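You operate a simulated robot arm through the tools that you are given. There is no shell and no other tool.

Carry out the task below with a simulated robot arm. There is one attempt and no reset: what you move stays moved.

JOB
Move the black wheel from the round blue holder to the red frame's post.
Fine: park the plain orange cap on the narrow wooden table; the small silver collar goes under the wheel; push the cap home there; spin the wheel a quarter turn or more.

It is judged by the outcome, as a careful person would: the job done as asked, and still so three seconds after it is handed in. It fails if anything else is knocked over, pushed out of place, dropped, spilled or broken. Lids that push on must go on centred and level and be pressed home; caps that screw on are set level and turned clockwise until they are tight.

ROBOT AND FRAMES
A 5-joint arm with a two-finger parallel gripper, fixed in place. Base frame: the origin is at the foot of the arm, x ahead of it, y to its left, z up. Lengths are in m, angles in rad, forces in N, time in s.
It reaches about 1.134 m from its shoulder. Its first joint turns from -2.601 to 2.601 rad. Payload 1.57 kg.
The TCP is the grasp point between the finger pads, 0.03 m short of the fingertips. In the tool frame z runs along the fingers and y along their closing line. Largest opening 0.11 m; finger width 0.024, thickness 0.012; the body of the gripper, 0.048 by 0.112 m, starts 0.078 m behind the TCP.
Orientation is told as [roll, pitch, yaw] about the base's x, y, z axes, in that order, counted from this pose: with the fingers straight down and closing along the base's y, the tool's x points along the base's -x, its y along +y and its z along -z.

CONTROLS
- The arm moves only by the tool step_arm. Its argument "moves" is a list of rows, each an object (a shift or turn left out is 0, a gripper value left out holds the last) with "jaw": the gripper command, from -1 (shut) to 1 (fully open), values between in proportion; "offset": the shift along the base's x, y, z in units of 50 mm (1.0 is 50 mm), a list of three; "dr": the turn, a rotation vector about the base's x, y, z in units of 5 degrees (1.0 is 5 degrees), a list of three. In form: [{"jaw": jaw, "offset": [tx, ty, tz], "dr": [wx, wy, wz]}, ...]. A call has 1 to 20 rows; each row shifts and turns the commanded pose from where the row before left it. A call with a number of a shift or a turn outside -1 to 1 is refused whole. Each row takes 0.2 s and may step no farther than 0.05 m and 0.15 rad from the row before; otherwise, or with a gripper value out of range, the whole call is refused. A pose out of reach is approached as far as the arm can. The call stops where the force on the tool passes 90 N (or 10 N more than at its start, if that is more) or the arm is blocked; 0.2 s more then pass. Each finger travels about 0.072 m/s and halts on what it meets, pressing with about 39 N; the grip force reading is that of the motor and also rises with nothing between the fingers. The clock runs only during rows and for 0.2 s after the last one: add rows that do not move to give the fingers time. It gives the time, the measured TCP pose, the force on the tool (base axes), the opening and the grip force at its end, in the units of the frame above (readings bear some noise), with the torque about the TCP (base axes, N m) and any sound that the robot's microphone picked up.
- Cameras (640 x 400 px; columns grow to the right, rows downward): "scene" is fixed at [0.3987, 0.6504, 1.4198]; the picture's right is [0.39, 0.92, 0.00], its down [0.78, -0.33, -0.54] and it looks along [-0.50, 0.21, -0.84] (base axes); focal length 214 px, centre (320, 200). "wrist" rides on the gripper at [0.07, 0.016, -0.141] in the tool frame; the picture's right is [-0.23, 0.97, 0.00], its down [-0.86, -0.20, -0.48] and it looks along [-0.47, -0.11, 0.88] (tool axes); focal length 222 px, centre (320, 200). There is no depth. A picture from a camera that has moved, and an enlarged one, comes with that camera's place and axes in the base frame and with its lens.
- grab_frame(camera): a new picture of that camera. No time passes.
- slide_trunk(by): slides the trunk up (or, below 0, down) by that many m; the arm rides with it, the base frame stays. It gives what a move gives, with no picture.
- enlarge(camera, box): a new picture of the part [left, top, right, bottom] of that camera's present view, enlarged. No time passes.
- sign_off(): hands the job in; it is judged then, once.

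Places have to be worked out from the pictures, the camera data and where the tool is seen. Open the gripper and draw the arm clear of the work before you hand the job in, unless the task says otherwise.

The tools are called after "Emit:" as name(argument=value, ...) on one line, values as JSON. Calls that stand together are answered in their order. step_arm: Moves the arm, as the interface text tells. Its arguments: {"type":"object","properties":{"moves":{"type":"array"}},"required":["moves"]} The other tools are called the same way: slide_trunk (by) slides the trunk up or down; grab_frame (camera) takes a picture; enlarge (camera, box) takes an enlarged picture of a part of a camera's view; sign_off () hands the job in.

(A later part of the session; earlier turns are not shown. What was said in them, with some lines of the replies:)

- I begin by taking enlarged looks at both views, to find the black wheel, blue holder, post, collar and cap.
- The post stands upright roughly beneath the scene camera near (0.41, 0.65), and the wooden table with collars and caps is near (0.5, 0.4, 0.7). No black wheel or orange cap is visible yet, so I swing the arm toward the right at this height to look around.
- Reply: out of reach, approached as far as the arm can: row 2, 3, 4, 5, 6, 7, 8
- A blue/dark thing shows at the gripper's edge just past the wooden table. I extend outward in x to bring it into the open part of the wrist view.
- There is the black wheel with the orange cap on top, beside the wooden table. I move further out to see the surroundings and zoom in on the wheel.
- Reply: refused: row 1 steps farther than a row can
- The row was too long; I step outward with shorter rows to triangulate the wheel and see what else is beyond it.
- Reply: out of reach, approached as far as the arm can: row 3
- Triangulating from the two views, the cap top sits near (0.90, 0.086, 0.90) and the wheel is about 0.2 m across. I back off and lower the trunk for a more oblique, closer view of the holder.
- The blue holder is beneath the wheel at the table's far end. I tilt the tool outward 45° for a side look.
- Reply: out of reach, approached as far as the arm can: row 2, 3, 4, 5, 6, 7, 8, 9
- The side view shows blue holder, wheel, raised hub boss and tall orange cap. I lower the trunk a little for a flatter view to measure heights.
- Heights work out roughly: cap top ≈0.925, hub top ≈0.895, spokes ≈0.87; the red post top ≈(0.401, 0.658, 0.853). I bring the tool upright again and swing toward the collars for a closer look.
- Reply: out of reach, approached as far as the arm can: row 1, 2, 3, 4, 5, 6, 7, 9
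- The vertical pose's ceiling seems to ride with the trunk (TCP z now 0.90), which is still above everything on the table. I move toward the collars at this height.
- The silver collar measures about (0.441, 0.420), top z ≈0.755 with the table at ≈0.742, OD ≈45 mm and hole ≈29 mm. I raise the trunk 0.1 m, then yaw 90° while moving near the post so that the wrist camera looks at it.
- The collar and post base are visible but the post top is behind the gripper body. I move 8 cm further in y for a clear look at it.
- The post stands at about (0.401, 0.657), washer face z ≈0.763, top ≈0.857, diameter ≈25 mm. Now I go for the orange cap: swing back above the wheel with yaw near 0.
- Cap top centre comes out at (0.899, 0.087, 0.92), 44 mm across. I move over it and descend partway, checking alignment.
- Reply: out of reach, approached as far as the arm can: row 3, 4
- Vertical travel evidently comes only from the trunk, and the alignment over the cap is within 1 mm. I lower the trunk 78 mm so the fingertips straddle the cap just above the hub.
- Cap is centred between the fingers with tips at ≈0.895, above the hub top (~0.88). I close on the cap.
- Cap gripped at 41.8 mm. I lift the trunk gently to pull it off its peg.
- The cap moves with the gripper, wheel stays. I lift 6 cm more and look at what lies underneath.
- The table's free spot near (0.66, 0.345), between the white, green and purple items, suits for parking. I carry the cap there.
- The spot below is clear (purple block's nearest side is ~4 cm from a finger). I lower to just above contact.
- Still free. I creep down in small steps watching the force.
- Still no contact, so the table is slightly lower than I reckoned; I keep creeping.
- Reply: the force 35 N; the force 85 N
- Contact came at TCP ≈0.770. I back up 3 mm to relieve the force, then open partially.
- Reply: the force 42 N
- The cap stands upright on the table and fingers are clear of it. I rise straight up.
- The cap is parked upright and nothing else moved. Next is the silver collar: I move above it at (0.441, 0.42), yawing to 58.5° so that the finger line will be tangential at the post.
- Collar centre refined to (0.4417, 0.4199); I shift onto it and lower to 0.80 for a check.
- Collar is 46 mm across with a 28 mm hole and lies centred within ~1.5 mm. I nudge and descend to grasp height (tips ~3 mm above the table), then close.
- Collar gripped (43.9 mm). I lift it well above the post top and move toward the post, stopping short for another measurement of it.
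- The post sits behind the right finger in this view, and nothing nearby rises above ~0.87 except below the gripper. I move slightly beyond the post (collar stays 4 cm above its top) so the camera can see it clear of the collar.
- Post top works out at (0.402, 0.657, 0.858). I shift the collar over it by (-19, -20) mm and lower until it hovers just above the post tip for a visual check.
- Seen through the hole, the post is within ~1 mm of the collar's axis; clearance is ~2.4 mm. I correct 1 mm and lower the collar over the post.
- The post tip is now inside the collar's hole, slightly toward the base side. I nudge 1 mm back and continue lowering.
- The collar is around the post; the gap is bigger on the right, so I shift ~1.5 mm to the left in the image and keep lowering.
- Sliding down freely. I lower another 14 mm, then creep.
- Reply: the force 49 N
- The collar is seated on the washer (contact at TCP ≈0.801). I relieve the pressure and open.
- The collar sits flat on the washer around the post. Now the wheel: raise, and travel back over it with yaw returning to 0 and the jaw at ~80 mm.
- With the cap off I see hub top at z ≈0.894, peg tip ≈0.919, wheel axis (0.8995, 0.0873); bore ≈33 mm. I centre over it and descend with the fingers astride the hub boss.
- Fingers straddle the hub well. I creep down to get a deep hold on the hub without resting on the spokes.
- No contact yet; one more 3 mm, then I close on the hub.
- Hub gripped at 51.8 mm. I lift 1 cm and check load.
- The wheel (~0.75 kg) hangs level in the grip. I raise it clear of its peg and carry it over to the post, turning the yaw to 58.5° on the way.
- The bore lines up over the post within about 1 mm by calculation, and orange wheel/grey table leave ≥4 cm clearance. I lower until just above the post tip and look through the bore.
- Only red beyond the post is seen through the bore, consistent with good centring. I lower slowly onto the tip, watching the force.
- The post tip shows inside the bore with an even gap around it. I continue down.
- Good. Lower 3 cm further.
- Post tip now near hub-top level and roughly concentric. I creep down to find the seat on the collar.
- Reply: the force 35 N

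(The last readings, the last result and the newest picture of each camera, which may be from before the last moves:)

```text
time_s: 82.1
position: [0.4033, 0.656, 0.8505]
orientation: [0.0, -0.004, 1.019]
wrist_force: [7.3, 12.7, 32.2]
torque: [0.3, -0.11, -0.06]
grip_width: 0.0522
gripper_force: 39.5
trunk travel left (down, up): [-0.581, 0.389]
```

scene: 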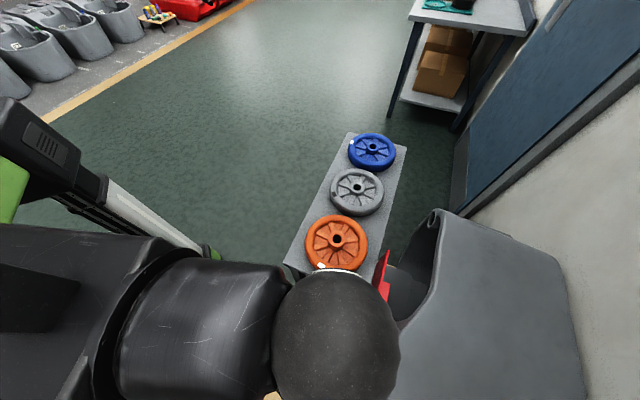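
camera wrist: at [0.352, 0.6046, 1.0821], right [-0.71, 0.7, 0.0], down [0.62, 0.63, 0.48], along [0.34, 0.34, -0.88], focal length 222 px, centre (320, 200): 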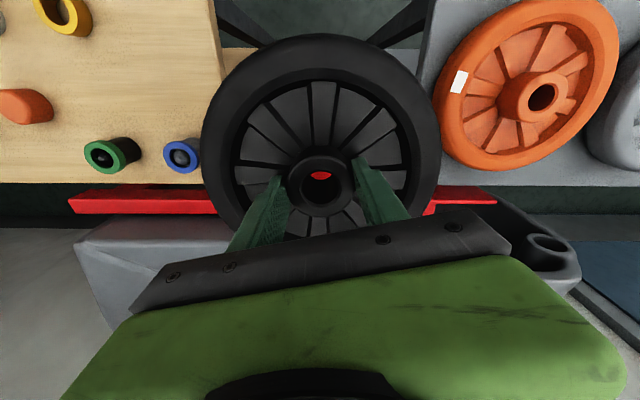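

The wheel has seated (contact at TCP ≈0.850). I relieve by 2 mm and release to 80 mm, then check the picture.

Emit:
slide_trunk(by=0.002)

Emit:
step_arm(moves=[{"jaw": 0}, {"jaw": 0.2}, {"jaw": 0.4}, {"jaw": 0.4545}, {"jaw": 0.4545}])

Emit:
enlarge(camera="wrist", box=[220, 90, 420, 240])

```text
time_s: 82.6
position: [0.4014, 0.6548, 0.8508]
orientation: [0.002, 0.004, 1.021]
wrist_force: [-0.8, -0.5, 2.1]
torque: [0.13, -0.07, 0.01]
grip_width: 0.0519
gripper_force: 39.2
trunk travel left (down, up): [-0.583, 0.387]
```

```text
time_s: 83.8
position: [0.4019, 0.6567, 0.8502]
orientation: [0.001, 0.0, 1.023]
wrist_force: [-0.2, 0.5, -0.4]
torque: [0.01, 0.01, 0.0]
grip_width: 0.08
gripper_force: 0.1
trunk travel left (down, up): [-0.583, 0.387]
```

```text
2.67 times, centred on (320, 165) of wrist
camera zoom: at [0.3517, 0.6042, 0.9923], right [-0.71, 0.7, 0.0], down [0.62, 0.63, 0.48], along [0.34, 0.34, -0.88], focal length 592 px, centre (320, 293)
```

zoom: 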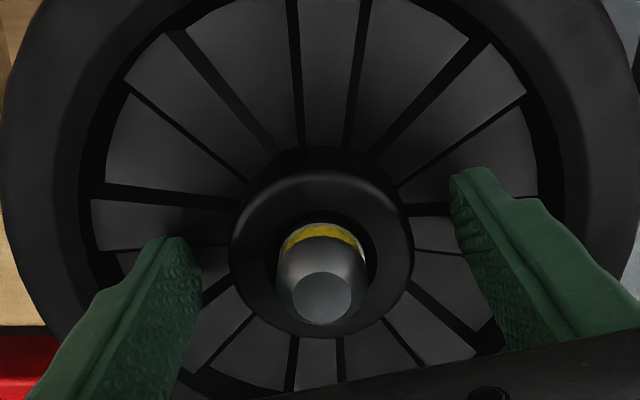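

The wheel rests on the collar with the post tip and yellow band showing above the hub. I withdraw upward and go fetch the orange cap.

Emit:
slide_trunk(by=0.12)

Emit:
grab_frame(camera="wrist")

Emit:
enlarge(camera="wrist", box=[220, 60, 420, 210])

Emit:
step_arm(moves=[{"jaw": 0.25, "offset": [0.436, -0.521, 0], "dr": [0, 0, -0.976]}, {"offset": [0.436, -0.521, 0], "dr": [0, 0, -0.976]}, {"offset": [0.436, -0.521, 0], "dr": [0, 0, -0.976]}, {"offset": [0.436, -0.521, 0], "dr": [0, 0, -0.976]}, {"offset": [0.436, -0.521, 0], "dr": [0, 0, -0.976]}, {"offset": [0.436, -0.521, 0], "dr": [0, 0, -0.976]}, {"offset": [0.436, -0.521, 0], "dr": [0, 0, -0.976]}, {"offset": [0.436, -0.521, 0], "dr": [0, 0, -0.976]}, {"offset": [0.436, -0.521, 0], "dr": [0, 0, -0.976]}, {"offset": [0.436, -0.521, 0], "dr": [0, 0, -0.976]}, {"offset": [0.436, -0.521, 0], "dr": [0, 0, -0.976]}, {"offset": [0.436, -0.521, 0], "dr": [0, 0, -0.976]}, {"offset": [0, 0, 0]}])

Emit:
grab_frame(camera="wrist")

Emit:
enlarge(camera="wrist", box=[220, 80, 420, 205])

Emit:
grab_frame(camera="scene")

```text
time_s: 85.3
position: [0.4023, 0.6565, 0.9701]
orientation: [-0.001, 0.002, 1.02]
wrist_force: [0.8, -0.8, -0.2]
torque: [-0.02, 0.0, 0.01]
grip_width: 0.08
gripper_force: 0.0
trunk travel left (down, up): [-0.703, 0.267]
```

```text
taken
camera wrist: at [0.3517, 0.6043, 1.1123], right [-0.71, 0.7, 0.0], down [0.62, 0.63, 0.48], along [0.34, 0.34, -0.88], focal length 222 px, centre (320, 200)
```

wrist: 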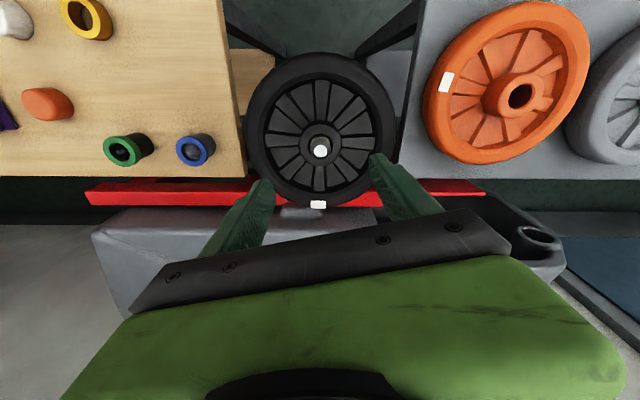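

```text
2.67 times, centred on (320, 135) of wrist
camera zoom: at [0.3517, 0.6043, 1.1123], right [-0.71, 0.7, 0.0], down [0.62, 0.63, 0.48], along [0.34, 0.34, -0.88], focal length 592 px, centre (320, 373)
```

zoom: 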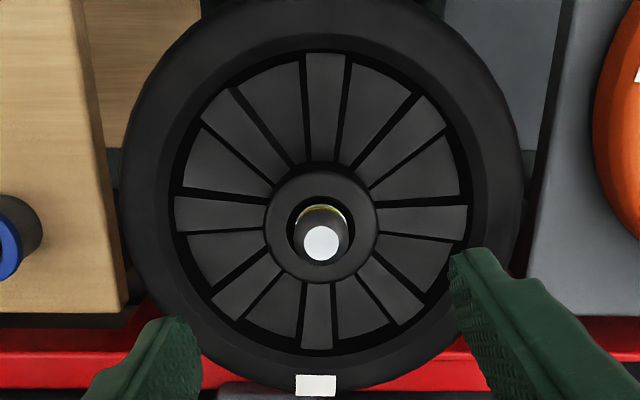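

```text
time_s: 88.1
position: [0.6637, 0.3424, 0.9706]
orientation: [-0.001, 0.001, -0.001]
wrist_force: [0.0, 0.6, -0.3]
torque: [0.01, -0.02, -0.02]
grip_width: 0.0688
gripper_force: 0.0
trunk travel left (down, up): [-0.703, 0.267]
```

```text
taken
camera wrist: at [0.5947, 0.3581, 1.1124], right [0.23, 0.97, 0.0], down [0.86, -0.2, 0.48], along [0.46, -0.11, -0.88], focal length 222 px, centre (320, 200)
```

wrist: 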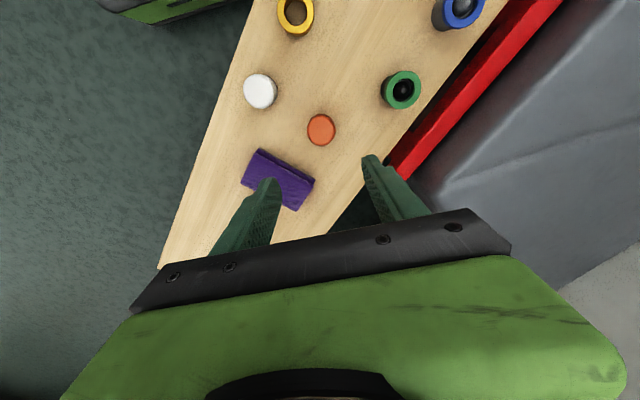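

```text
3.20 times, centred on (320, 142) of wrist
camera zoom: at [0.5947, 0.3581, 1.1124], right [0.23, 0.97, 0.0], down [0.86, -0.2, 0.48], along [0.46, -0.11, -0.88], focal length 711 px, centre (320, 384)
```

zoom: 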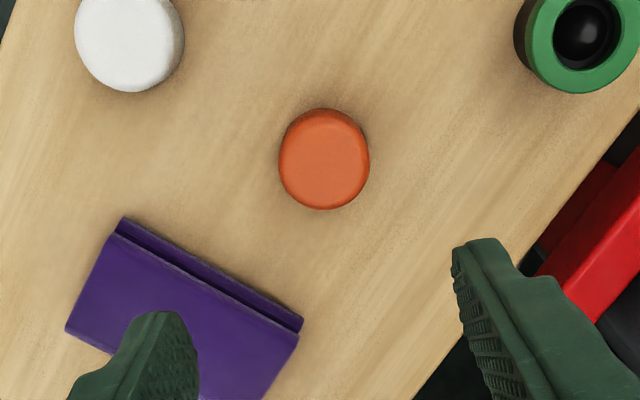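

```text
taken
```

scene: 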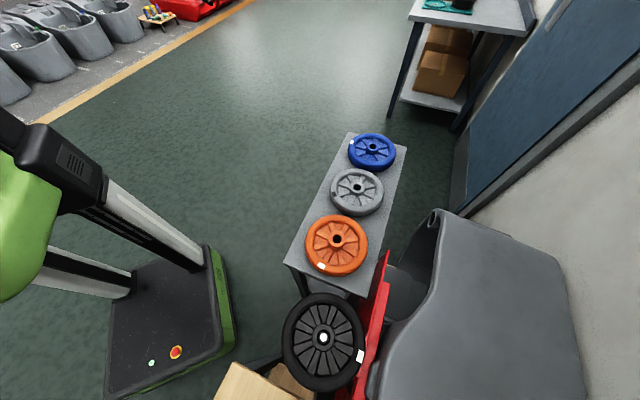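

The wheel is on the red post with its white mark visible. The cap appears around (0.661, 0.3445); I lower for a closer alignment check.

Emit:
step_arm(moves=[{"offset": [-0.05, 0.04, 0]}, {"offset": [0, 0, 0]}])

Emit:
slide_trunk(by=-0.14)

Emit:
enlarge(camera="wrist", box=[220, 90, 420, 215])

```text
time_s: 88.7
position: [0.6631, 0.3447, 0.9697]
orientation: [0.0, 0.003, -0.002]
wrist_force: [-1.0, 0.0, 0.3]
torque: [-0.01, 0.0, 0.03]
grip_width: 0.0687
gripper_force: 0.0
trunk travel left (down, up): [-0.703, 0.267]
```

```text
time_s: 90.4
position: [0.6616, 0.3448, 0.8309]
orientation: [0.001, 0.003, -0.002]
wrist_force: [0.4, -0.6, -0.3]
torque: [0.04, -0.02, 0.04]
grip_width: 0.0687
gripper_force: 0.1
trunk travel left (down, up): [-0.563, 0.407]
```

```text
3.20 times, centred on (320, 152) of wrist
camera zoom: at [0.5919, 0.3601, 0.9724], right [0.23, 0.97, 0.0], down [0.86, -0.2, 0.48], along [0.46, -0.11, -0.88], focal length 711 px, centre (320, 352)
```

zoom: 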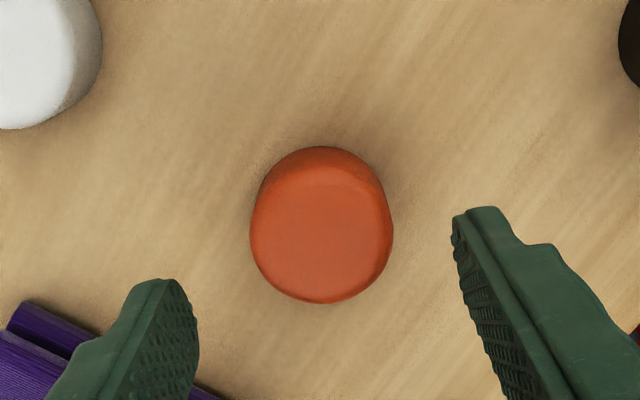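

Cap is centred under the TCP. I descend to grip with the tips a few mm above its base.

Emit:
slide_trunk(by=-0.0555)

Emit:
step_arm(moves=[{"jaw": -1}, {"jaw": -1}, {"jaw": -1}, {"jaw": -1}])

Emit:
enlarge(camera="wrist", box=[220, 90, 420, 215])

```text
time_s: 91.4
position: [0.662, 0.3451, 0.7737]
orientation: [-0.001, 0.002, -0.002]
wrist_force: [0.9, -0.2, -0.4]
torque: [-0.02, 0.03, -0.01]
grip_width: 0.0686
gripper_force: 0.0
trunk travel left (down, up): [-0.508, 0.462]
```

```text
time_s: 92.4
position: [0.6619, 0.3453, 0.7751]
orientation: [-0.001, 0.002, -0.001]
wrist_force: [-0.6, -0.9, 0.4]
torque: [-0.01, -0.01, -0.02]
grip_width: 0.0417
gripper_force: 38.8
trunk travel left (down, up): [-0.508, 0.462]
```

```text
3.20 times, centred on (320, 152) of wrist
camera zoom: at [0.592, 0.3601, 0.9169], right [0.23, 0.97, 0.0], down [0.86, -0.2, 0.48], along [0.46, -0.11, -0.88], focal length 711 px, centre (320, 352)
```

zoom: 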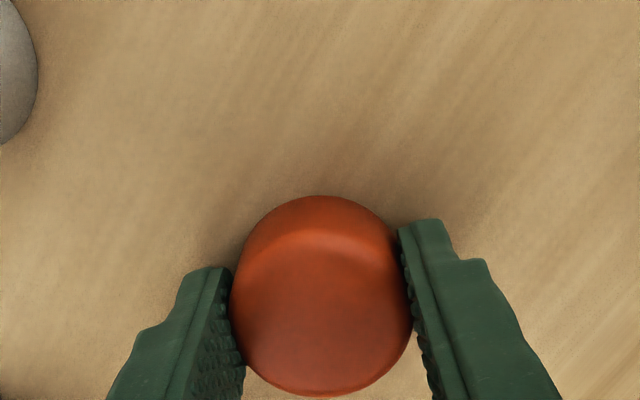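

Cap gripped (41.7 mm). I lift and carry it over to the post, yawing back to 58.5°.

Emit:
slide_trunk(by=0.2)

Emit:
step_arm(moves=[{"offset": [-0.433, 0.519, 0], "dr": [0, 0, 0.976]}, {"offset": [-0.433, 0.519, 0], "dr": [0, 0, 0.976]}, {"offset": [-0.433, 0.519, 0], "dr": [0, 0, 0.976]}, {"offset": [-0.433, 0.519, 0], "dr": [0, 0, 0.976]}, {"offset": [-0.433, 0.519, 0], "dr": [0, 0, 0.976]}, {"offset": [-0.433, 0.519, 0], "dr": [0, 0, 0.976]}, {"offset": [-0.433, 0.519, 0], "dr": [0, 0, 0.976]}, {"offset": [-0.433, 0.519, 0], "dr": [0, 0, 0.976]}, {"offset": [-0.433, 0.519, 0], "dr": [0, 0, 0.976]}, {"offset": [-0.433, 0.519, 0], "dr": [0, 0, 0.976]}, {"offset": [-0.433, 0.519, 0], "dr": [0, 0, 0.976]}, {"offset": [-0.433, 0.519, 0], "dr": [0, 0, 0.976]}, {"offset": [0, 0, 0]}])

Emit:
grab_frame(camera="wrist")

Emit:
enlarge(camera="wrist", box=[220, 60, 420, 210])

```text
time_s: 94.5
position: [0.6623, 0.346, 0.9747]
orientation: [0.002, 0.002, -0.002]
wrist_force: [0.5, -0.2, -0.7]
torque: [0.02, 0.01, -0.01]
grip_width: 0.0414
gripper_force: 39.1
trunk travel left (down, up): [-0.708, 0.262]
```

```text
time_s: 97.3
position: [0.4016, 0.656, 0.9751]
orientation: [-0.001, 0.0, 1.024]
wrist_force: [0.6, -0.5, 0.5]
torque: [0.02, 0.01, -0.02]
grip_width: 0.0416
gripper_force: 38.8
trunk travel left (down, up): [-0.708, 0.262]
```

```text
taken
camera wrist: at [0.3516, 0.6044, 1.1168], right [-0.71, 0.7, 0.0], down [0.62, 0.63, 0.48], along [0.34, 0.34, -0.88], focal length 222 px, centre (320, 200)
```

wrist: 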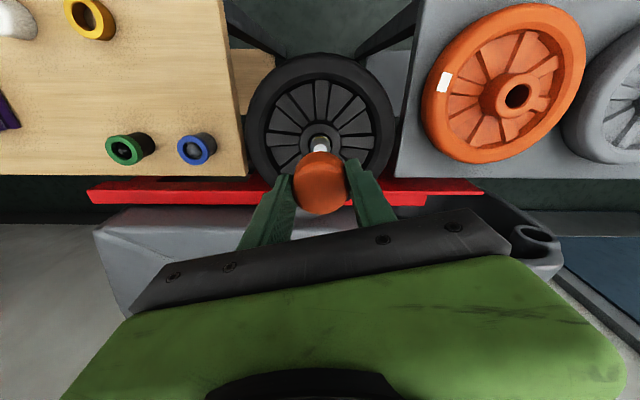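

```text
2.67 times, centred on (320, 135) of wrist
camera zoom: at [0.3516, 0.6044, 1.1168], right [-0.71, 0.7, 0.0], down [0.62, 0.63, 0.48], along [0.34, 0.34, -0.88], focal length 592 px, centre (320, 373)
```

zoom: 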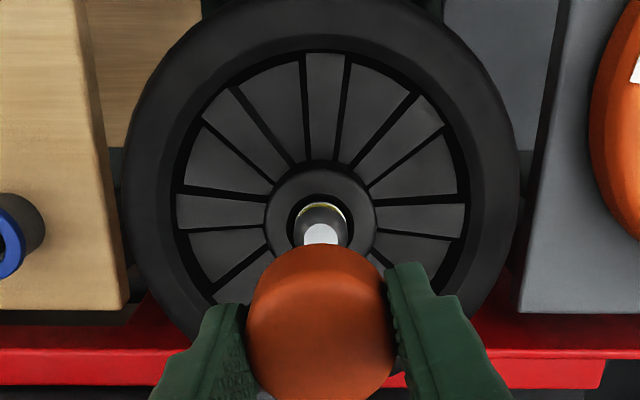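

Lateral alignment of cap to post is good. I nudge under 1 mm and lower to just above the tip.

Emit:
step_arm(moves=[{"offset": [0.01, 0.016, 0]}, {"offset": [0, 0, 0]}])

Emit:
slide_trunk(by=-0.068)

Emit:
enlarge(camera="wrist", box=[220, 80, 420, 230])

```text
time_s: 97.9
position: [0.4034, 0.6562, 0.9753]
orientation: [0.0, 0.002, 1.022]
wrist_force: [-0.6, -1.0, -0.3]
torque: [-0.03, -0.01, -0.02]
grip_width: 0.0415
gripper_force: 38.9
trunk travel left (down, up): [-0.708, 0.262]
```

```text
time_s: 99.0
position: [0.4023, 0.6567, 0.906]
orientation: [0.001, 0.001, 1.022]
wrist_force: [-0.1, -0.2, 0.0]
torque: [0.0, -0.03, 0.01]
grip_width: 0.0416
gripper_force: 38.9
trunk travel left (down, up): [-0.64, 0.33]
```

```text
2.67 times, centred on (320, 155) of wrist
camera zoom: at [0.3522, 0.6048, 1.0489], right [-0.71, 0.7, 0.0], down [0.62, 0.63, 0.48], along [0.34, 0.34, -0.88], focal length 592 px, centre (320, 320)
```

zoom: 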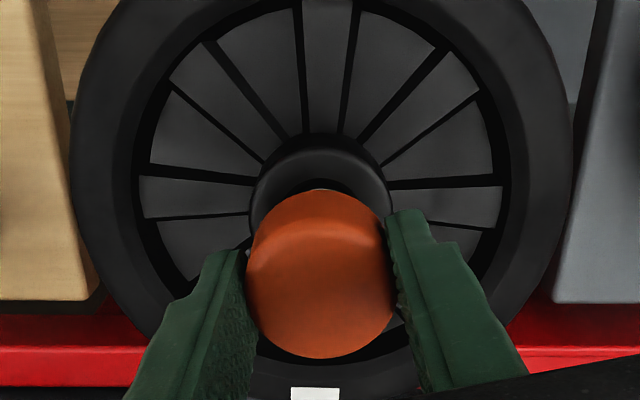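

Well aligned over the hub. I lower in small steps onto the post, watching forces.

Emit:
slide_trunk(by=-0.008)

Emit:
slide_trunk(by=-0.004)

Emit:
slide_trunk(by=-0.004)

```text
time_s: 99.6
position: [0.4037, 0.6571, 0.8993]
orientation: [0.001, 0.001, 1.021]
wrist_force: [0.0, -0.2, -0.8]
torque: [0.0, -0.02, -0.02]
grip_width: 0.0414
gripper_force: 38.6
trunk travel left (down, up): [-0.632, 0.338]
```

```text
time_s: 100.1
position: [0.4024, 0.6561, 0.8949]
orientation: [-0.001, 0.001, 1.02]
wrist_force: [-0.6, -0.2, -0.3]
torque: [-0.02, 0.0, -0.04]
grip_width: 0.0414
gripper_force: 38.9
trunk travel left (down, up): [-0.628, 0.342]
```

```text
time_s: 100.6
position: [0.4034, 0.6565, 0.8905]
orientation: [0.0, 0.002, 1.021]
wrist_force: [0.6, 0.0, -0.2]
torque: [0.01, -0.01, -0.04]
grip_width: 0.0414
gripper_force: 38.4
trunk travel left (down, up): [-0.624, 0.346]
```

The post tip has entered the cap with no contact. Continue in small steps.

Emit:
slide_trunk(by=-0.004)

Emit:
slide_trunk(by=-0.004)

Emit:
slide_trunk(by=-0.003)

Emit:
enlarge(camera="wrist", box=[220, 80, 420, 230])

```text
time_s: 101.2
position: [0.4034, 0.657, 0.8864]
orientation: [0.0, 0.0, 1.021]
wrist_force: [0.2, 0.1, -0.2]
torque: [-0.01, -0.01, -0.02]
grip_width: 0.0417
gripper_force: 39.2
trunk travel left (down, up): [-0.62, 0.35]
```

```text
time_s: 101.7
position: [0.4027, 0.6569, 0.8821]
orientation: [-0.002, 0.002, 1.021]
wrist_force: [0.4, -0.2, -0.6]
torque: [0.0, -0.04, -0.01]
grip_width: 0.0416
gripper_force: 39.3
trunk travel left (down, up): [-0.616, 0.354]
```

```text
time_s: 102.2
position: [0.4018, 0.6568, 0.8809]
orientation: [0.001, 0.001, 1.021]
wrist_force: [0.2, 0.0, 0.2]
torque: [-0.03, 0.02, 0.02]
grip_width: 0.0415
gripper_force: 39.4
trunk travel left (down, up): [-0.613, 0.357]
```

```text
2.67 times, centred on (320, 155) of wrist
camera zoom: at [0.3522, 0.6049, 1.0218], right [-0.71, 0.7, 0.0], down [0.62, 0.63, 0.48], along [0.34, 0.34, -0.88], focal length 592 px, centre (320, 320)
```

zoom: 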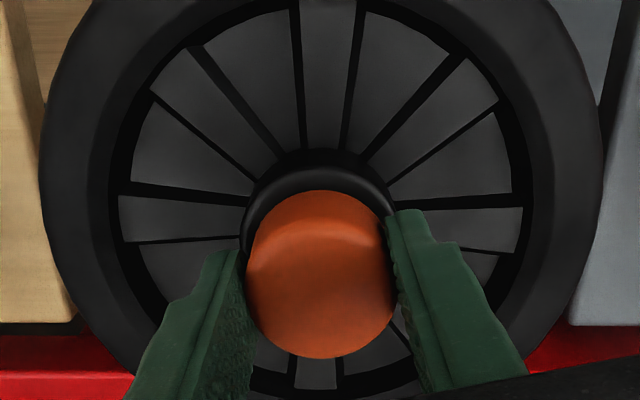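

Still free at TCP ≈0.880. I keep pressing in 2–3 mm steps until it resists.

Emit:
slide_trunk(by=-0.003)

Emit:
slide_trunk(by=-0.002)

Emit:
slide_trunk(by=-0.002)

```text
time_s: 102.7
position: [0.4028, 0.6568, 0.8773]
orientation: [0.0, 0.004, 1.021]
wrist_force: [-0.8, -0.7, -4.7]
torque: [-0.05, 0.07, -0.01]
grip_width: 0.0417
gripper_force: 38.7
trunk travel left (down, up): [-0.61, 0.36]
```

```text
time_s: 103.2
position: [0.403, 0.657, 0.8762]
orientation: [-0.001, -0.002, 1.022]
wrist_force: [5.7, 9.0, 28.7]
torque: [0.18, -0.1, 0.0]
grip_width: 0.0416
gripper_force: 39.0
trunk travel left (down, up): [-0.608, 0.362]
```

```text
time_s: 103.8
position: [0.4026, 0.6563, 0.8746]
orientation: [0.0, 0.001, 1.022]
wrist_force: [6.5, 9.8, 32.3]
torque: [0.31, -0.15, -0.01]
grip_width: 0.0416
gripper_force: 39.2
trunk travel left (down, up): [-0.606, 0.364]
```

Resistance ~30 N with the cap still moving — the press fit. I continue pressing.

Emit:
slide_trunk(by=-0.002)

Emit:
enlarge(camera="wrist", box=[220, 80, 420, 230])

```text
time_s: 104.3
position: [0.4023, 0.6561, 0.8712]
orientation: [-0.001, 0.0, 1.021]
wrist_force: [4.0, 6.4, 30.5]
torque: [0.17, -0.09, 0.0]
grip_width: 0.0416
gripper_force: 39.1
trunk travel left (down, up): [-0.604, 0.366]
```

```text
2.67 times, centred on (320, 155) of wrist
camera zoom: at [0.3514, 0.6035, 1.0141], right [-0.71, 0.7, 0.0], down [0.62, 0.63, 0.48], along [0.34, 0.34, -0.88], focal length 592 px, centre (320, 320)
```

zoom: 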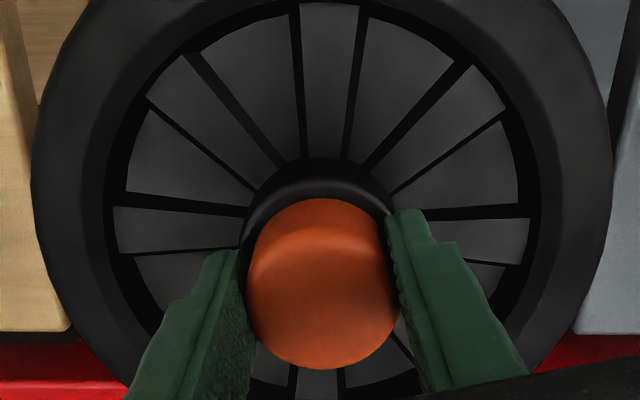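

The grip began slipping up the cap at ~30 N, so the cap seems seated against the hub (geometry matches how it sat on the holder). To be sure it is home I release, rise, close the fingers and press on its top centre.

Emit:
slide_trunk(by=0.002)

Emit:
step_arm(moves=[{"jaw": -0.1}, {"jaw": 0.1}, {"jaw": 0.2}, {"jaw": 0.2}])

Emit:
slide_trunk(by=0.06)

Emit:
enlarge(camera="wrist", box=[220, 80, 420, 230])

```text
time_s: 104.8
position: [0.4032, 0.6559, 0.8719]
orientation: [0.001, 0.002, 1.022]
wrist_force: [-0.7, -2.8, -1.0]
torque: [-0.07, 0.01, -0.03]
grip_width: 0.0416
gripper_force: 38.7
trunk travel left (down, up): [-0.606, 0.364]
```

```text
time_s: 105.8
position: [0.4041, 0.6559, 0.8724]
orientation: [-0.001, 0.002, 1.02]
wrist_force: [0.2, 0.5, -0.1]
torque: [0.0, 0.02, 0.02]
grip_width: 0.0661
gripper_force: 0.1
trunk travel left (down, up): [-0.606, 0.364]
```

```text
time_s: 106.8
position: [0.4032, 0.6569, 0.9333]
orientation: [0.001, 0.001, 1.021]
wrist_force: [0.3, -0.4, -1.3]
torque: [-0.01, -0.01, 0.01]
grip_width: 0.0662
gripper_force: 0.1
trunk travel left (down, up): [-0.666, 0.304]
```

```text
2.67 times, centred on (320, 155) of wrist
camera zoom: at [0.3522, 0.605, 1.0748], right [-0.71, 0.7, 0.0], down [0.62, 0.63, 0.48], along [0.34, 0.34, -0.88], focal length 592 px, centre (320, 320)
```

zoom: 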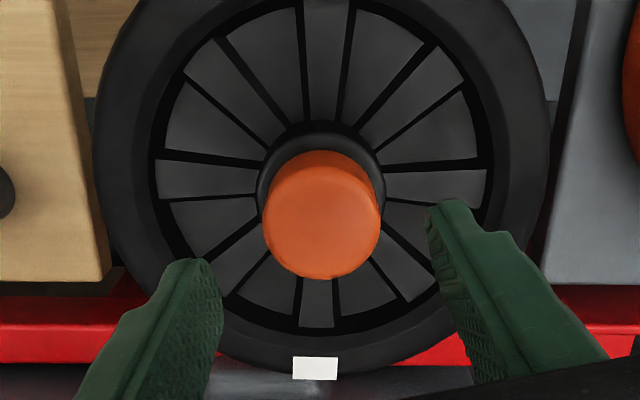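

Cap sits centred on the hub. I close the fingers and press down on its top centre.

Emit:
step_arm(moves=[{"jaw": -1}, {"jaw": -1}, {"jaw": -1}, {"jaw": -1}, {"jaw": -1}])

Emit:
slide_trunk(by=-0.03)

Emit:
enlarge(camera="wrist", box=[220, 80, 420, 230])

Emit:
slide_trunk(by=-0.003)

```text
time_s: 108.0
position: [0.403, 0.6567, 0.9317]
orientation: [0.0, 0.003, 1.02]
wrist_force: [0.7, 0.5, -0.4]
torque: [0.03, 0.0, 0.01]
grip_width: 0.0
gripper_force: 21.4
trunk travel left (down, up): [-0.666, 0.304]
```

```text
time_s: 108.8
position: [0.4028, 0.6571, 0.903]
orientation: [-0.001, 0.002, 1.02]
wrist_force: [0.7, 0.4, 0.5]
torque: [-0.01, 0.01, -0.01]
grip_width: 0.0
gripper_force: 21.8
trunk travel left (down, up): [-0.636, 0.334]
```

```text
2.67 times, centred on (320, 155) of wrist
camera zoom: at [0.3522, 0.6048, 1.0449], right [-0.71, 0.7, 0.0], down [0.62, 0.63, 0.48], along [0.34, 0.34, -0.88], focal length 592 px, centre (320, 320)
```

zoom: 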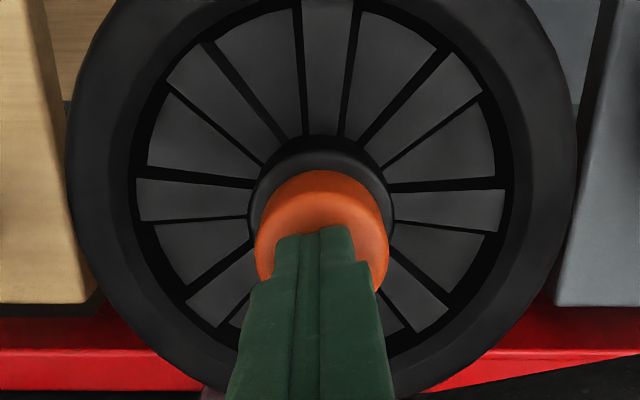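

```text
time_s: 109.3
position: [0.4025, 0.6555, 0.9007]
orientation: [-0.001, 0.001, 1.021]
wrist_force: [-0.6, -1.8, 11.2]
torque: [-0.04, 0.01, 0.01]
grip_width: 0.0001
gripper_force: 21.0
trunk travel left (down, up): [-0.633, 0.337]
```

Contact is made on the cap's top; I press further in 1–2 mm steps to ~60–80 N.

Emit:
slide_trunk(by=-0.0015)

Emit:
slide_trunk(by=-0.0012)

```text
time_s: 109.8
position: [0.4032, 0.6563, 0.9009]
orientation: [0.0, -0.002, 1.021]
wrist_force: [3.7, 3.5, 35.1]
torque: [0.2, -0.06, 0.01]
grip_width: 0.0
gripper_force: 21.6
trunk travel left (down, up): [-0.631, 0.339]
```

```text
time_s: 110.3
position: [0.4015, 0.6552, 0.8989]
orientation: [-0.001, -0.004, 1.022]
wrist_force: [8.5, 14.2, 62.6]
torque: [0.6, -0.35, -0.02]
grip_width: 0.0002
gripper_force: 21.7
trunk travel left (down, up): [-0.63, 0.34]
```

Stiff response at 63 N: the cap does not move further. One last small push, then I back off.

Emit:
slide_trunk(by=-0.0008)

Emit:
slide_trunk(by=0.05)

Emit:
enlarge(camera="wrist", box=[220, 60, 420, 210])

Emit:
grab_frame(camera="scene")

```text
time_s: 110.8
position: [0.4022, 0.6557, 0.8999]
orientation: [0.0, -0.005, 1.021]
wrist_force: [12.9, 21.5, 83.4]
torque: [0.94, -0.59, -0.04]
grip_width: 0.0
gripper_force: 21.0
trunk travel left (down, up): [-0.629, 0.341]
```

```text
time_s: 111.7
position: [0.4029, 0.6572, 0.9463]
orientation: [-0.001, 0.004, 1.021]
wrist_force: [-0.6, -0.1, 0.2]
torque: [0.03, 0.02, 0.05]
grip_width: 0.0002
gripper_force: 21.1
trunk travel left (down, up): [-0.679, 0.291]
```

```text
2.67 times, centred on (320, 135) of wrist
camera zoom: at [0.3523, 0.6051, 1.088], right [-0.71, 0.7, 0.0], down [0.62, 0.63, 0.48], along [0.34, 0.34, -0.88], focal length 592 px, centre (320, 373)
```

zoom: 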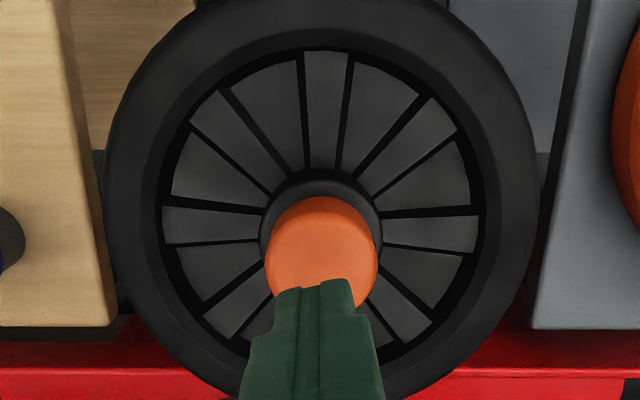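

```text
taken
```

scene: 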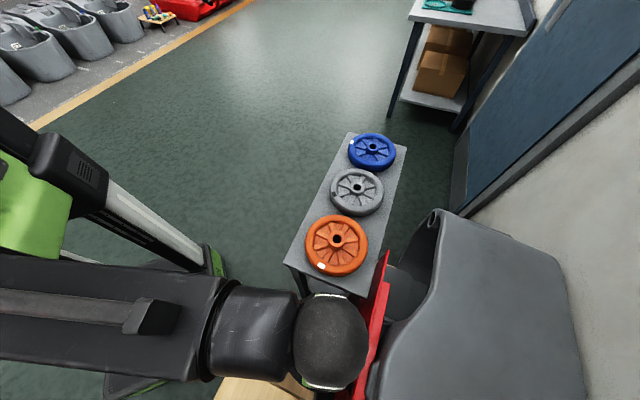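

The cap held firm at 83 N: it is home and level. Next, spinning: I open to 80 mm, lower astride the cap to the hub boss, and grip it so I can turn the wheel by rotating the tool about the post axis.

Emit:
step_arm(moves=[{"jaw": 0.4545}, {"jaw": 0.4545}, {"jaw": 0.4545}, {"jaw": 0.4545}])

Emit:
slide_trunk(by=-0.05)

Emit:
enlarge(camera="wrist", box=[220, 80, 420, 230])

```text
time_s: 112.7
position: [0.4035, 0.6569, 0.9459]
orientation: [0.0, 0.002, 1.021]
wrist_force: [-0.2, -0.4, -0.1]
torque: [0.02, 0.03, -0.02]
grip_width: 0.0801
gripper_force: 0.0
trunk travel left (down, up): [-0.679, 0.291]
```

```text
time_s: 113.7
position: [0.4028, 0.6586, 0.8971]
orientation: [0.002, 0.002, 1.02]
wrist_force: [-1.0, -0.8, -0.3]
torque: [0.0, 0.0, 0.03]
grip_width: 0.0801
gripper_force: 0.1
trunk travel left (down, up): [-0.629, 0.341]
```

```text
2.67 times, centred on (320, 155) of wrist
camera zoom: at [0.3522, 0.6048, 1.0384], right [-0.71, 0.7, 0.0], down [0.62, 0.63, 0.48], along [0.34, 0.34, -0.88], focal length 592 px, centre (320, 320)
```

zoom: 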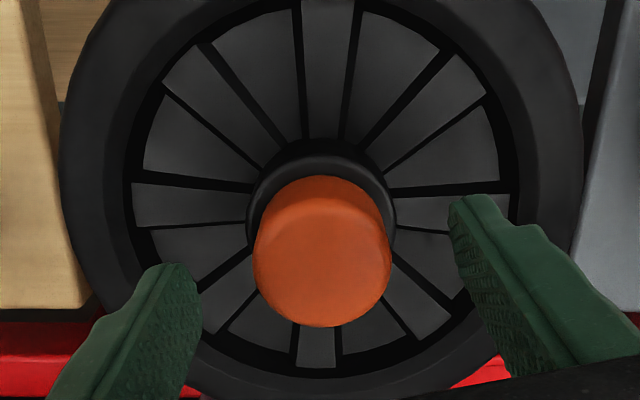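

Fingers straddle cap and hub evenly. I lower to the hub grip height and close.

Emit:
slide_trunk(by=-0.044)

Emit:
step_arm(moves=[{"jaw": -1}, {"jaw": -1}, {"jaw": -1}, {"jaw": -1}])

Emit:
enlarge(camera="wrist", box=[220, 80, 420, 230])

```text
time_s: 114.5
position: [0.403, 0.6566, 0.8527]
orientation: [-0.001, 0.001, 1.022]
wrist_force: [-0.4, -0.1, 0.5]
torque: [0.03, -0.02, 0.0]
grip_width: 0.0802
gripper_force: 0.1
trunk travel left (down, up): [-0.585, 0.385]
```

```text
time_s: 115.5
position: [0.402, 0.6583, 0.852]
orientation: [0.0, 0.0, 1.022]
wrist_force: [-1.0, 1.2, 1.0]
torque: [0.02, 0.03, -0.02]
grip_width: 0.052
gripper_force: 39.0
trunk travel left (down, up): [-0.585, 0.385]
```

```text
2.67 times, centred on (320, 155) of wrist
camera zoom: at [0.3522, 0.6049, 0.9944], right [-0.71, 0.7, 0.0], down [0.62, 0.63, 0.48], along [0.34, 0.34, -0.88], focal length 592 px, centre (320, 320)
```

zoom: 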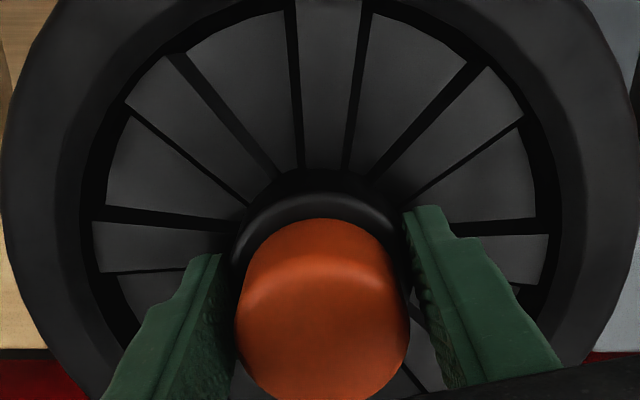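

The hub is gripped (52 mm). I rotate first a test 20° and check force/torque.

Emit:
step_arm(moves=[{"dr": [0, 0, -1]}, {"dr": [0, 0, -1]}, {"dr": [0, 0, -1]}, {"dr": [0, 0, -1]}])

Emit:
enlarge(camera="wrist", box=[220, 80, 420, 230])

```text
time_s: 116.5
position: [0.4029, 0.6566, 0.8524]
orientation: [0.0, 0.002, 0.67]
wrist_force: [-0.3, -1.1, 0.7]
torque: [-0.01, 0.08, 0.05]
grip_width: 0.0517
gripper_force: 39.4
trunk travel left (down, up): [-0.585, 0.385]
```

```text
2.67 times, centred on (320, 155) of wrist
camera zoom: at [0.3378, 0.6249, 0.9944], right [-0.43, 0.9, 0.0], down [0.79, 0.38, 0.48], along [0.43, 0.2, -0.88], focal length 592 px, centre (320, 320)
```

zoom: 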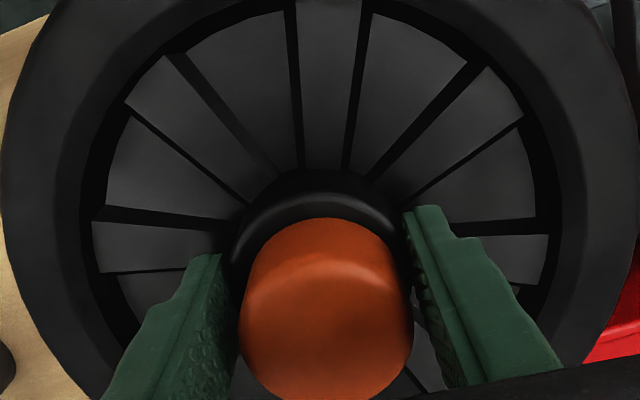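

The wheel turns with the tool, almost without torque. I continue another 100° for a total of 120°.

Emit:
step_arm(moves=[{"dr": [0, 0, -1]}, {"dr": [0, 0, -1]}, {"dr": [0, 0, -1]}, {"dr": [0, 0, -1]}, {"dr": [0, 0, -1]}, {"dr": [0, 0, -1]}, {"dr": [0, 0, -1]}, {"dr": [0, 0, -1]}, {"dr": [0, 0, -1]}, {"dr": [0, 0, -1]}, {"dr": [0, 0, -1]}, {"dr": [0, 0, -1]}, {"dr": [0, 0, -1]}, {"dr": [0, 0, -1]}, {"dr": [0, 0, -1]}, {"dr": [0, 0, -1]}, {"dr": [0, 0, -1]}, {"dr": [0, 0, -1]}, {"dr": [0, 0, -1]}, {"dr": [0, 0, -1]}])

Emit:
grab_frame(camera="wrist")

```text
time_s: 120.7
position: [0.4025, 0.6563, 0.8508]
orientation: [0.0, 0.002, -1.077]
wrist_force: [-0.7, 0.3, 1.1]
torque: [0.11, 0.04, 0.08]
grip_width: 0.0521
gripper_force: 38.9
trunk travel left (down, up): [-0.585, 0.385]
```

```text
taken
camera wrist: at [0.3839, 0.7242, 0.9944], right [0.96, 0.26, 0.0], down [0.23, -0.85, 0.48], along [0.13, -0.46, -0.88], focal length 222 px, centre (320, 200)
```

wrist: 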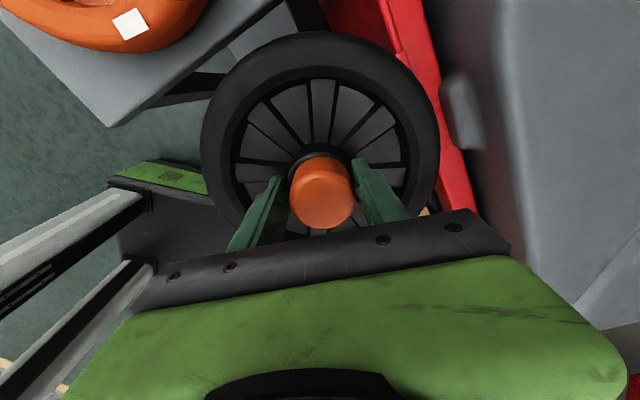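

The wheel turned 120° with it. I release, rise straight up, and check the result.

Emit:
step_arm(moves=[{"jaw": 0}, {"jaw": 0.2}, {"jaw": 0.4}, {"jaw": 0.4545}, {"jaw": 0.4545}])

Emit:
slide_trunk(by=0.15)

Emit:
grab_frame(camera="wrist")

Emit:
enlarge(camera="wrist", box=[220, 60, 420, 210])

```text
time_s: 121.9
position: [0.4032, 0.6569, 0.8522]
orientation: [-0.002, 0.0, -1.073]
wrist_force: [0.1, -1.6, -0.1]
torque: [-0.02, 0.01, 0.0]
grip_width: 0.0801
gripper_force: 0.1
trunk travel left (down, up): [-0.585, 0.385]
```

```text
time_s: 123.7
position: [0.4042, 0.6578, 1.0032]
orientation: [0.0, 0.002, -1.074]
wrist_force: [0.4, -0.1, -0.6]
torque: [0.01, 0.01, 0.01]
grip_width: 0.0802
gripper_force: 0.1
trunk travel left (down, up): [-0.735, 0.235]
```

```text
taken
camera wrist: at [0.3839, 0.7242, 1.1442], right [0.96, 0.26, 0.0], down [0.23, -0.85, 0.48], along [0.13, -0.46, -0.88], focal length 222 px, centre (320, 200)
```

wrist: 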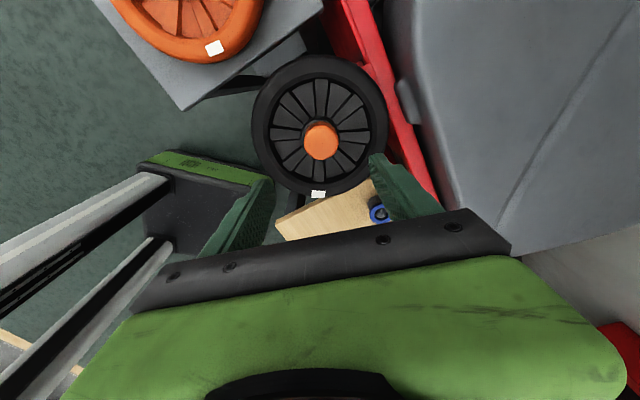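

```text
2.67 times, centred on (320, 135) of wrist
camera zoom: at [0.3839, 0.7242, 1.1442], right [0.96, 0.26, 0.0], down [0.23, -0.85, 0.48], along [0.13, -0.46, -0.88], focal length 592 px, centre (320, 373)
```

zoom: 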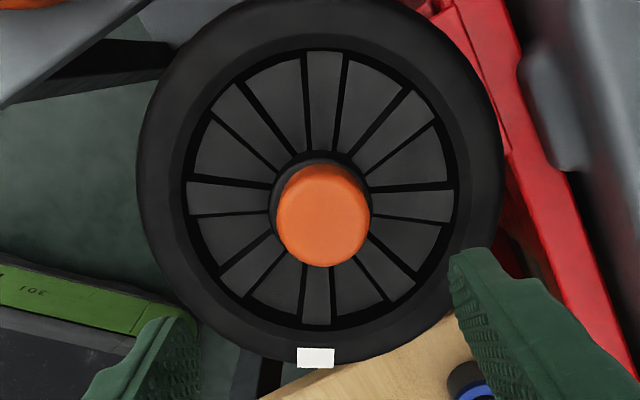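

White mark has moved round by about 120°, and cap, wheel and collar are in place. I draw the arm clear, back toward a free spot, and take final pictures.

Emit:
step_arm(moves=[{"jaw": 1, "offset": [0.24, -0.767, 0], "dr": [0, 0, 0.879]}, {"offset": [0.24, -0.767, 0], "dr": [0, 0, 0.879]}, {"offset": [0.24, -0.767, 0], "dr": [0, 0, 0.879]}, {"offset": [0.24, -0.767, 0], "dr": [0, 0, 0.879]}, {"offset": [0.24, -0.767, 0], "dr": [0, 0, 0.879]}, {"offset": [0.24, -0.767, 0], "dr": [0, 0, 0.879]}, {"offset": [0.24, -0.767, 0], "dr": [0, 0, 0.879]}, {"offset": [0.24, -0.767, 0], "dr": [0, 0, 0.879]}, {"offset": [0.24, -0.767, 0], "dr": [0, 0, 0.879]}, {"offset": [0.24, -0.767, 0], "dr": [0, 0, 0.879]}, {"offset": [0.24, -0.767, 0], "dr": [0, 0, 0.879]}, {"offset": [0.24, -0.767, 0], "dr": [0, 0, 0.879]}, {"offset": [0.24, -0.767, 0], "dr": [0, 0, 0.879]}, {"offset": [0.24, -0.767, 0], "dr": [0, 0, 0.879]}])

Emit:
grab_frame(camera="scene")

Emit:
enlarge(camera="scene", box=[260, 280, 400, 400])

Emit:
grab_frame(camera="wrist")

```text
time_s: 126.7
position: [0.5718, 0.1194, 1.0026]
orientation: [-0.001, 0.001, -0.002]
wrist_force: [-0.3, 0.0, -0.7]
torque: [0.05, -0.04, 0.03]
grip_width: 0.11
gripper_force: 0.1
trunk travel left (down, up): [-0.735, 0.235]
```

```text
taken
```

scene: 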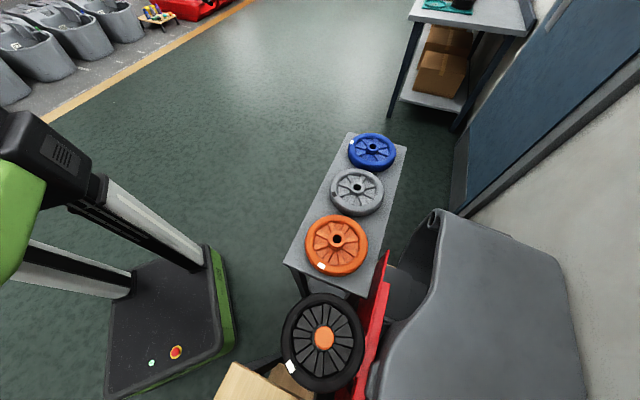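

```text
3.33 times, centred on (330, 340) of scene
camera zoom: at [0.3987, 0.6504, 1.4198], right [0.39, 0.92, 0.0], down [0.78, -0.33, -0.54], along [-0.5, 0.21, -0.84], focal length 715 px, centre (287, -267)
```

zoom: 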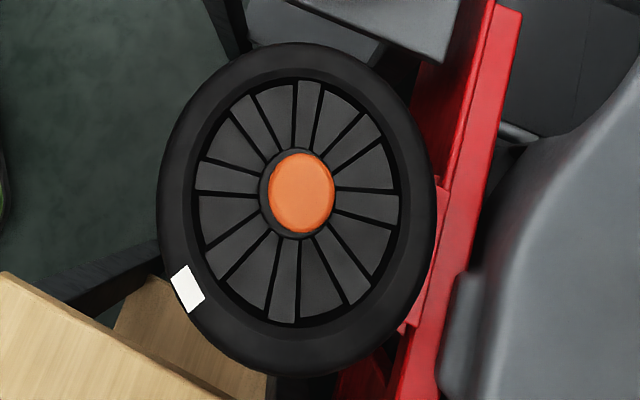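

```text
taken
camera wrist: at [0.502, 0.1338, 1.1444], right [0.23, 0.97, 0.0], down [0.86, -0.2, 0.48], along [0.46, -0.11, -0.88], focal length 222 px, centre (320, 200)
```

wrist: 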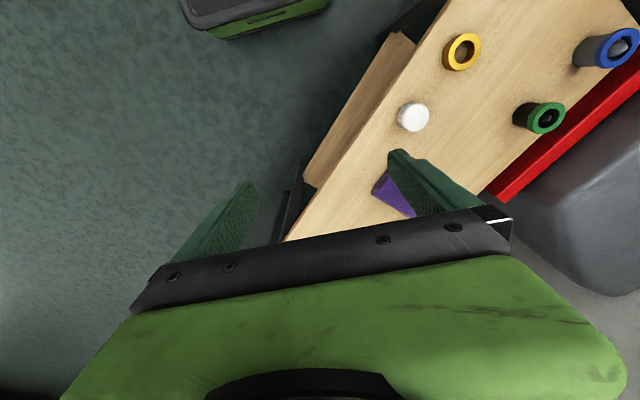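

The final pictures show the wheel on the red post over the collar, with the orange cap centred and pressed home. The white mark has turned about 120°, the other items are undisturbed, and the arm is clear with the gripper open. I hand the job in.

Emit:
sign_off()

```text
The job is handed in.
```

The black wheel is now on the red frame's post, resting on the silver collar, with the orange cap pushed on above it. I've handed the job in.

- **Cap off:** I pulled the orange cap off the holder's peg and parked it upright on the wooden table.
- **Collar:** The silver collar is seated flat on the washer at the base of the red post.
- **Wheel:** I lifted it off the blue holder by its hub and lowered it onto the collar. The post tip showed above the hub, much as it did on the holder.
- **Cap on:** The cap went back on centred. I then pressed its top with closed fingers to about 83 N, and it did not move further.
- **Spin:** I gripped the hub and turned the wheel about 120°. The white mark on the tyre moved round to match.

In the pictures taken along the way and at the end, nothing else was moved or knocked over. The gripper is open and the arm is clear of the work.
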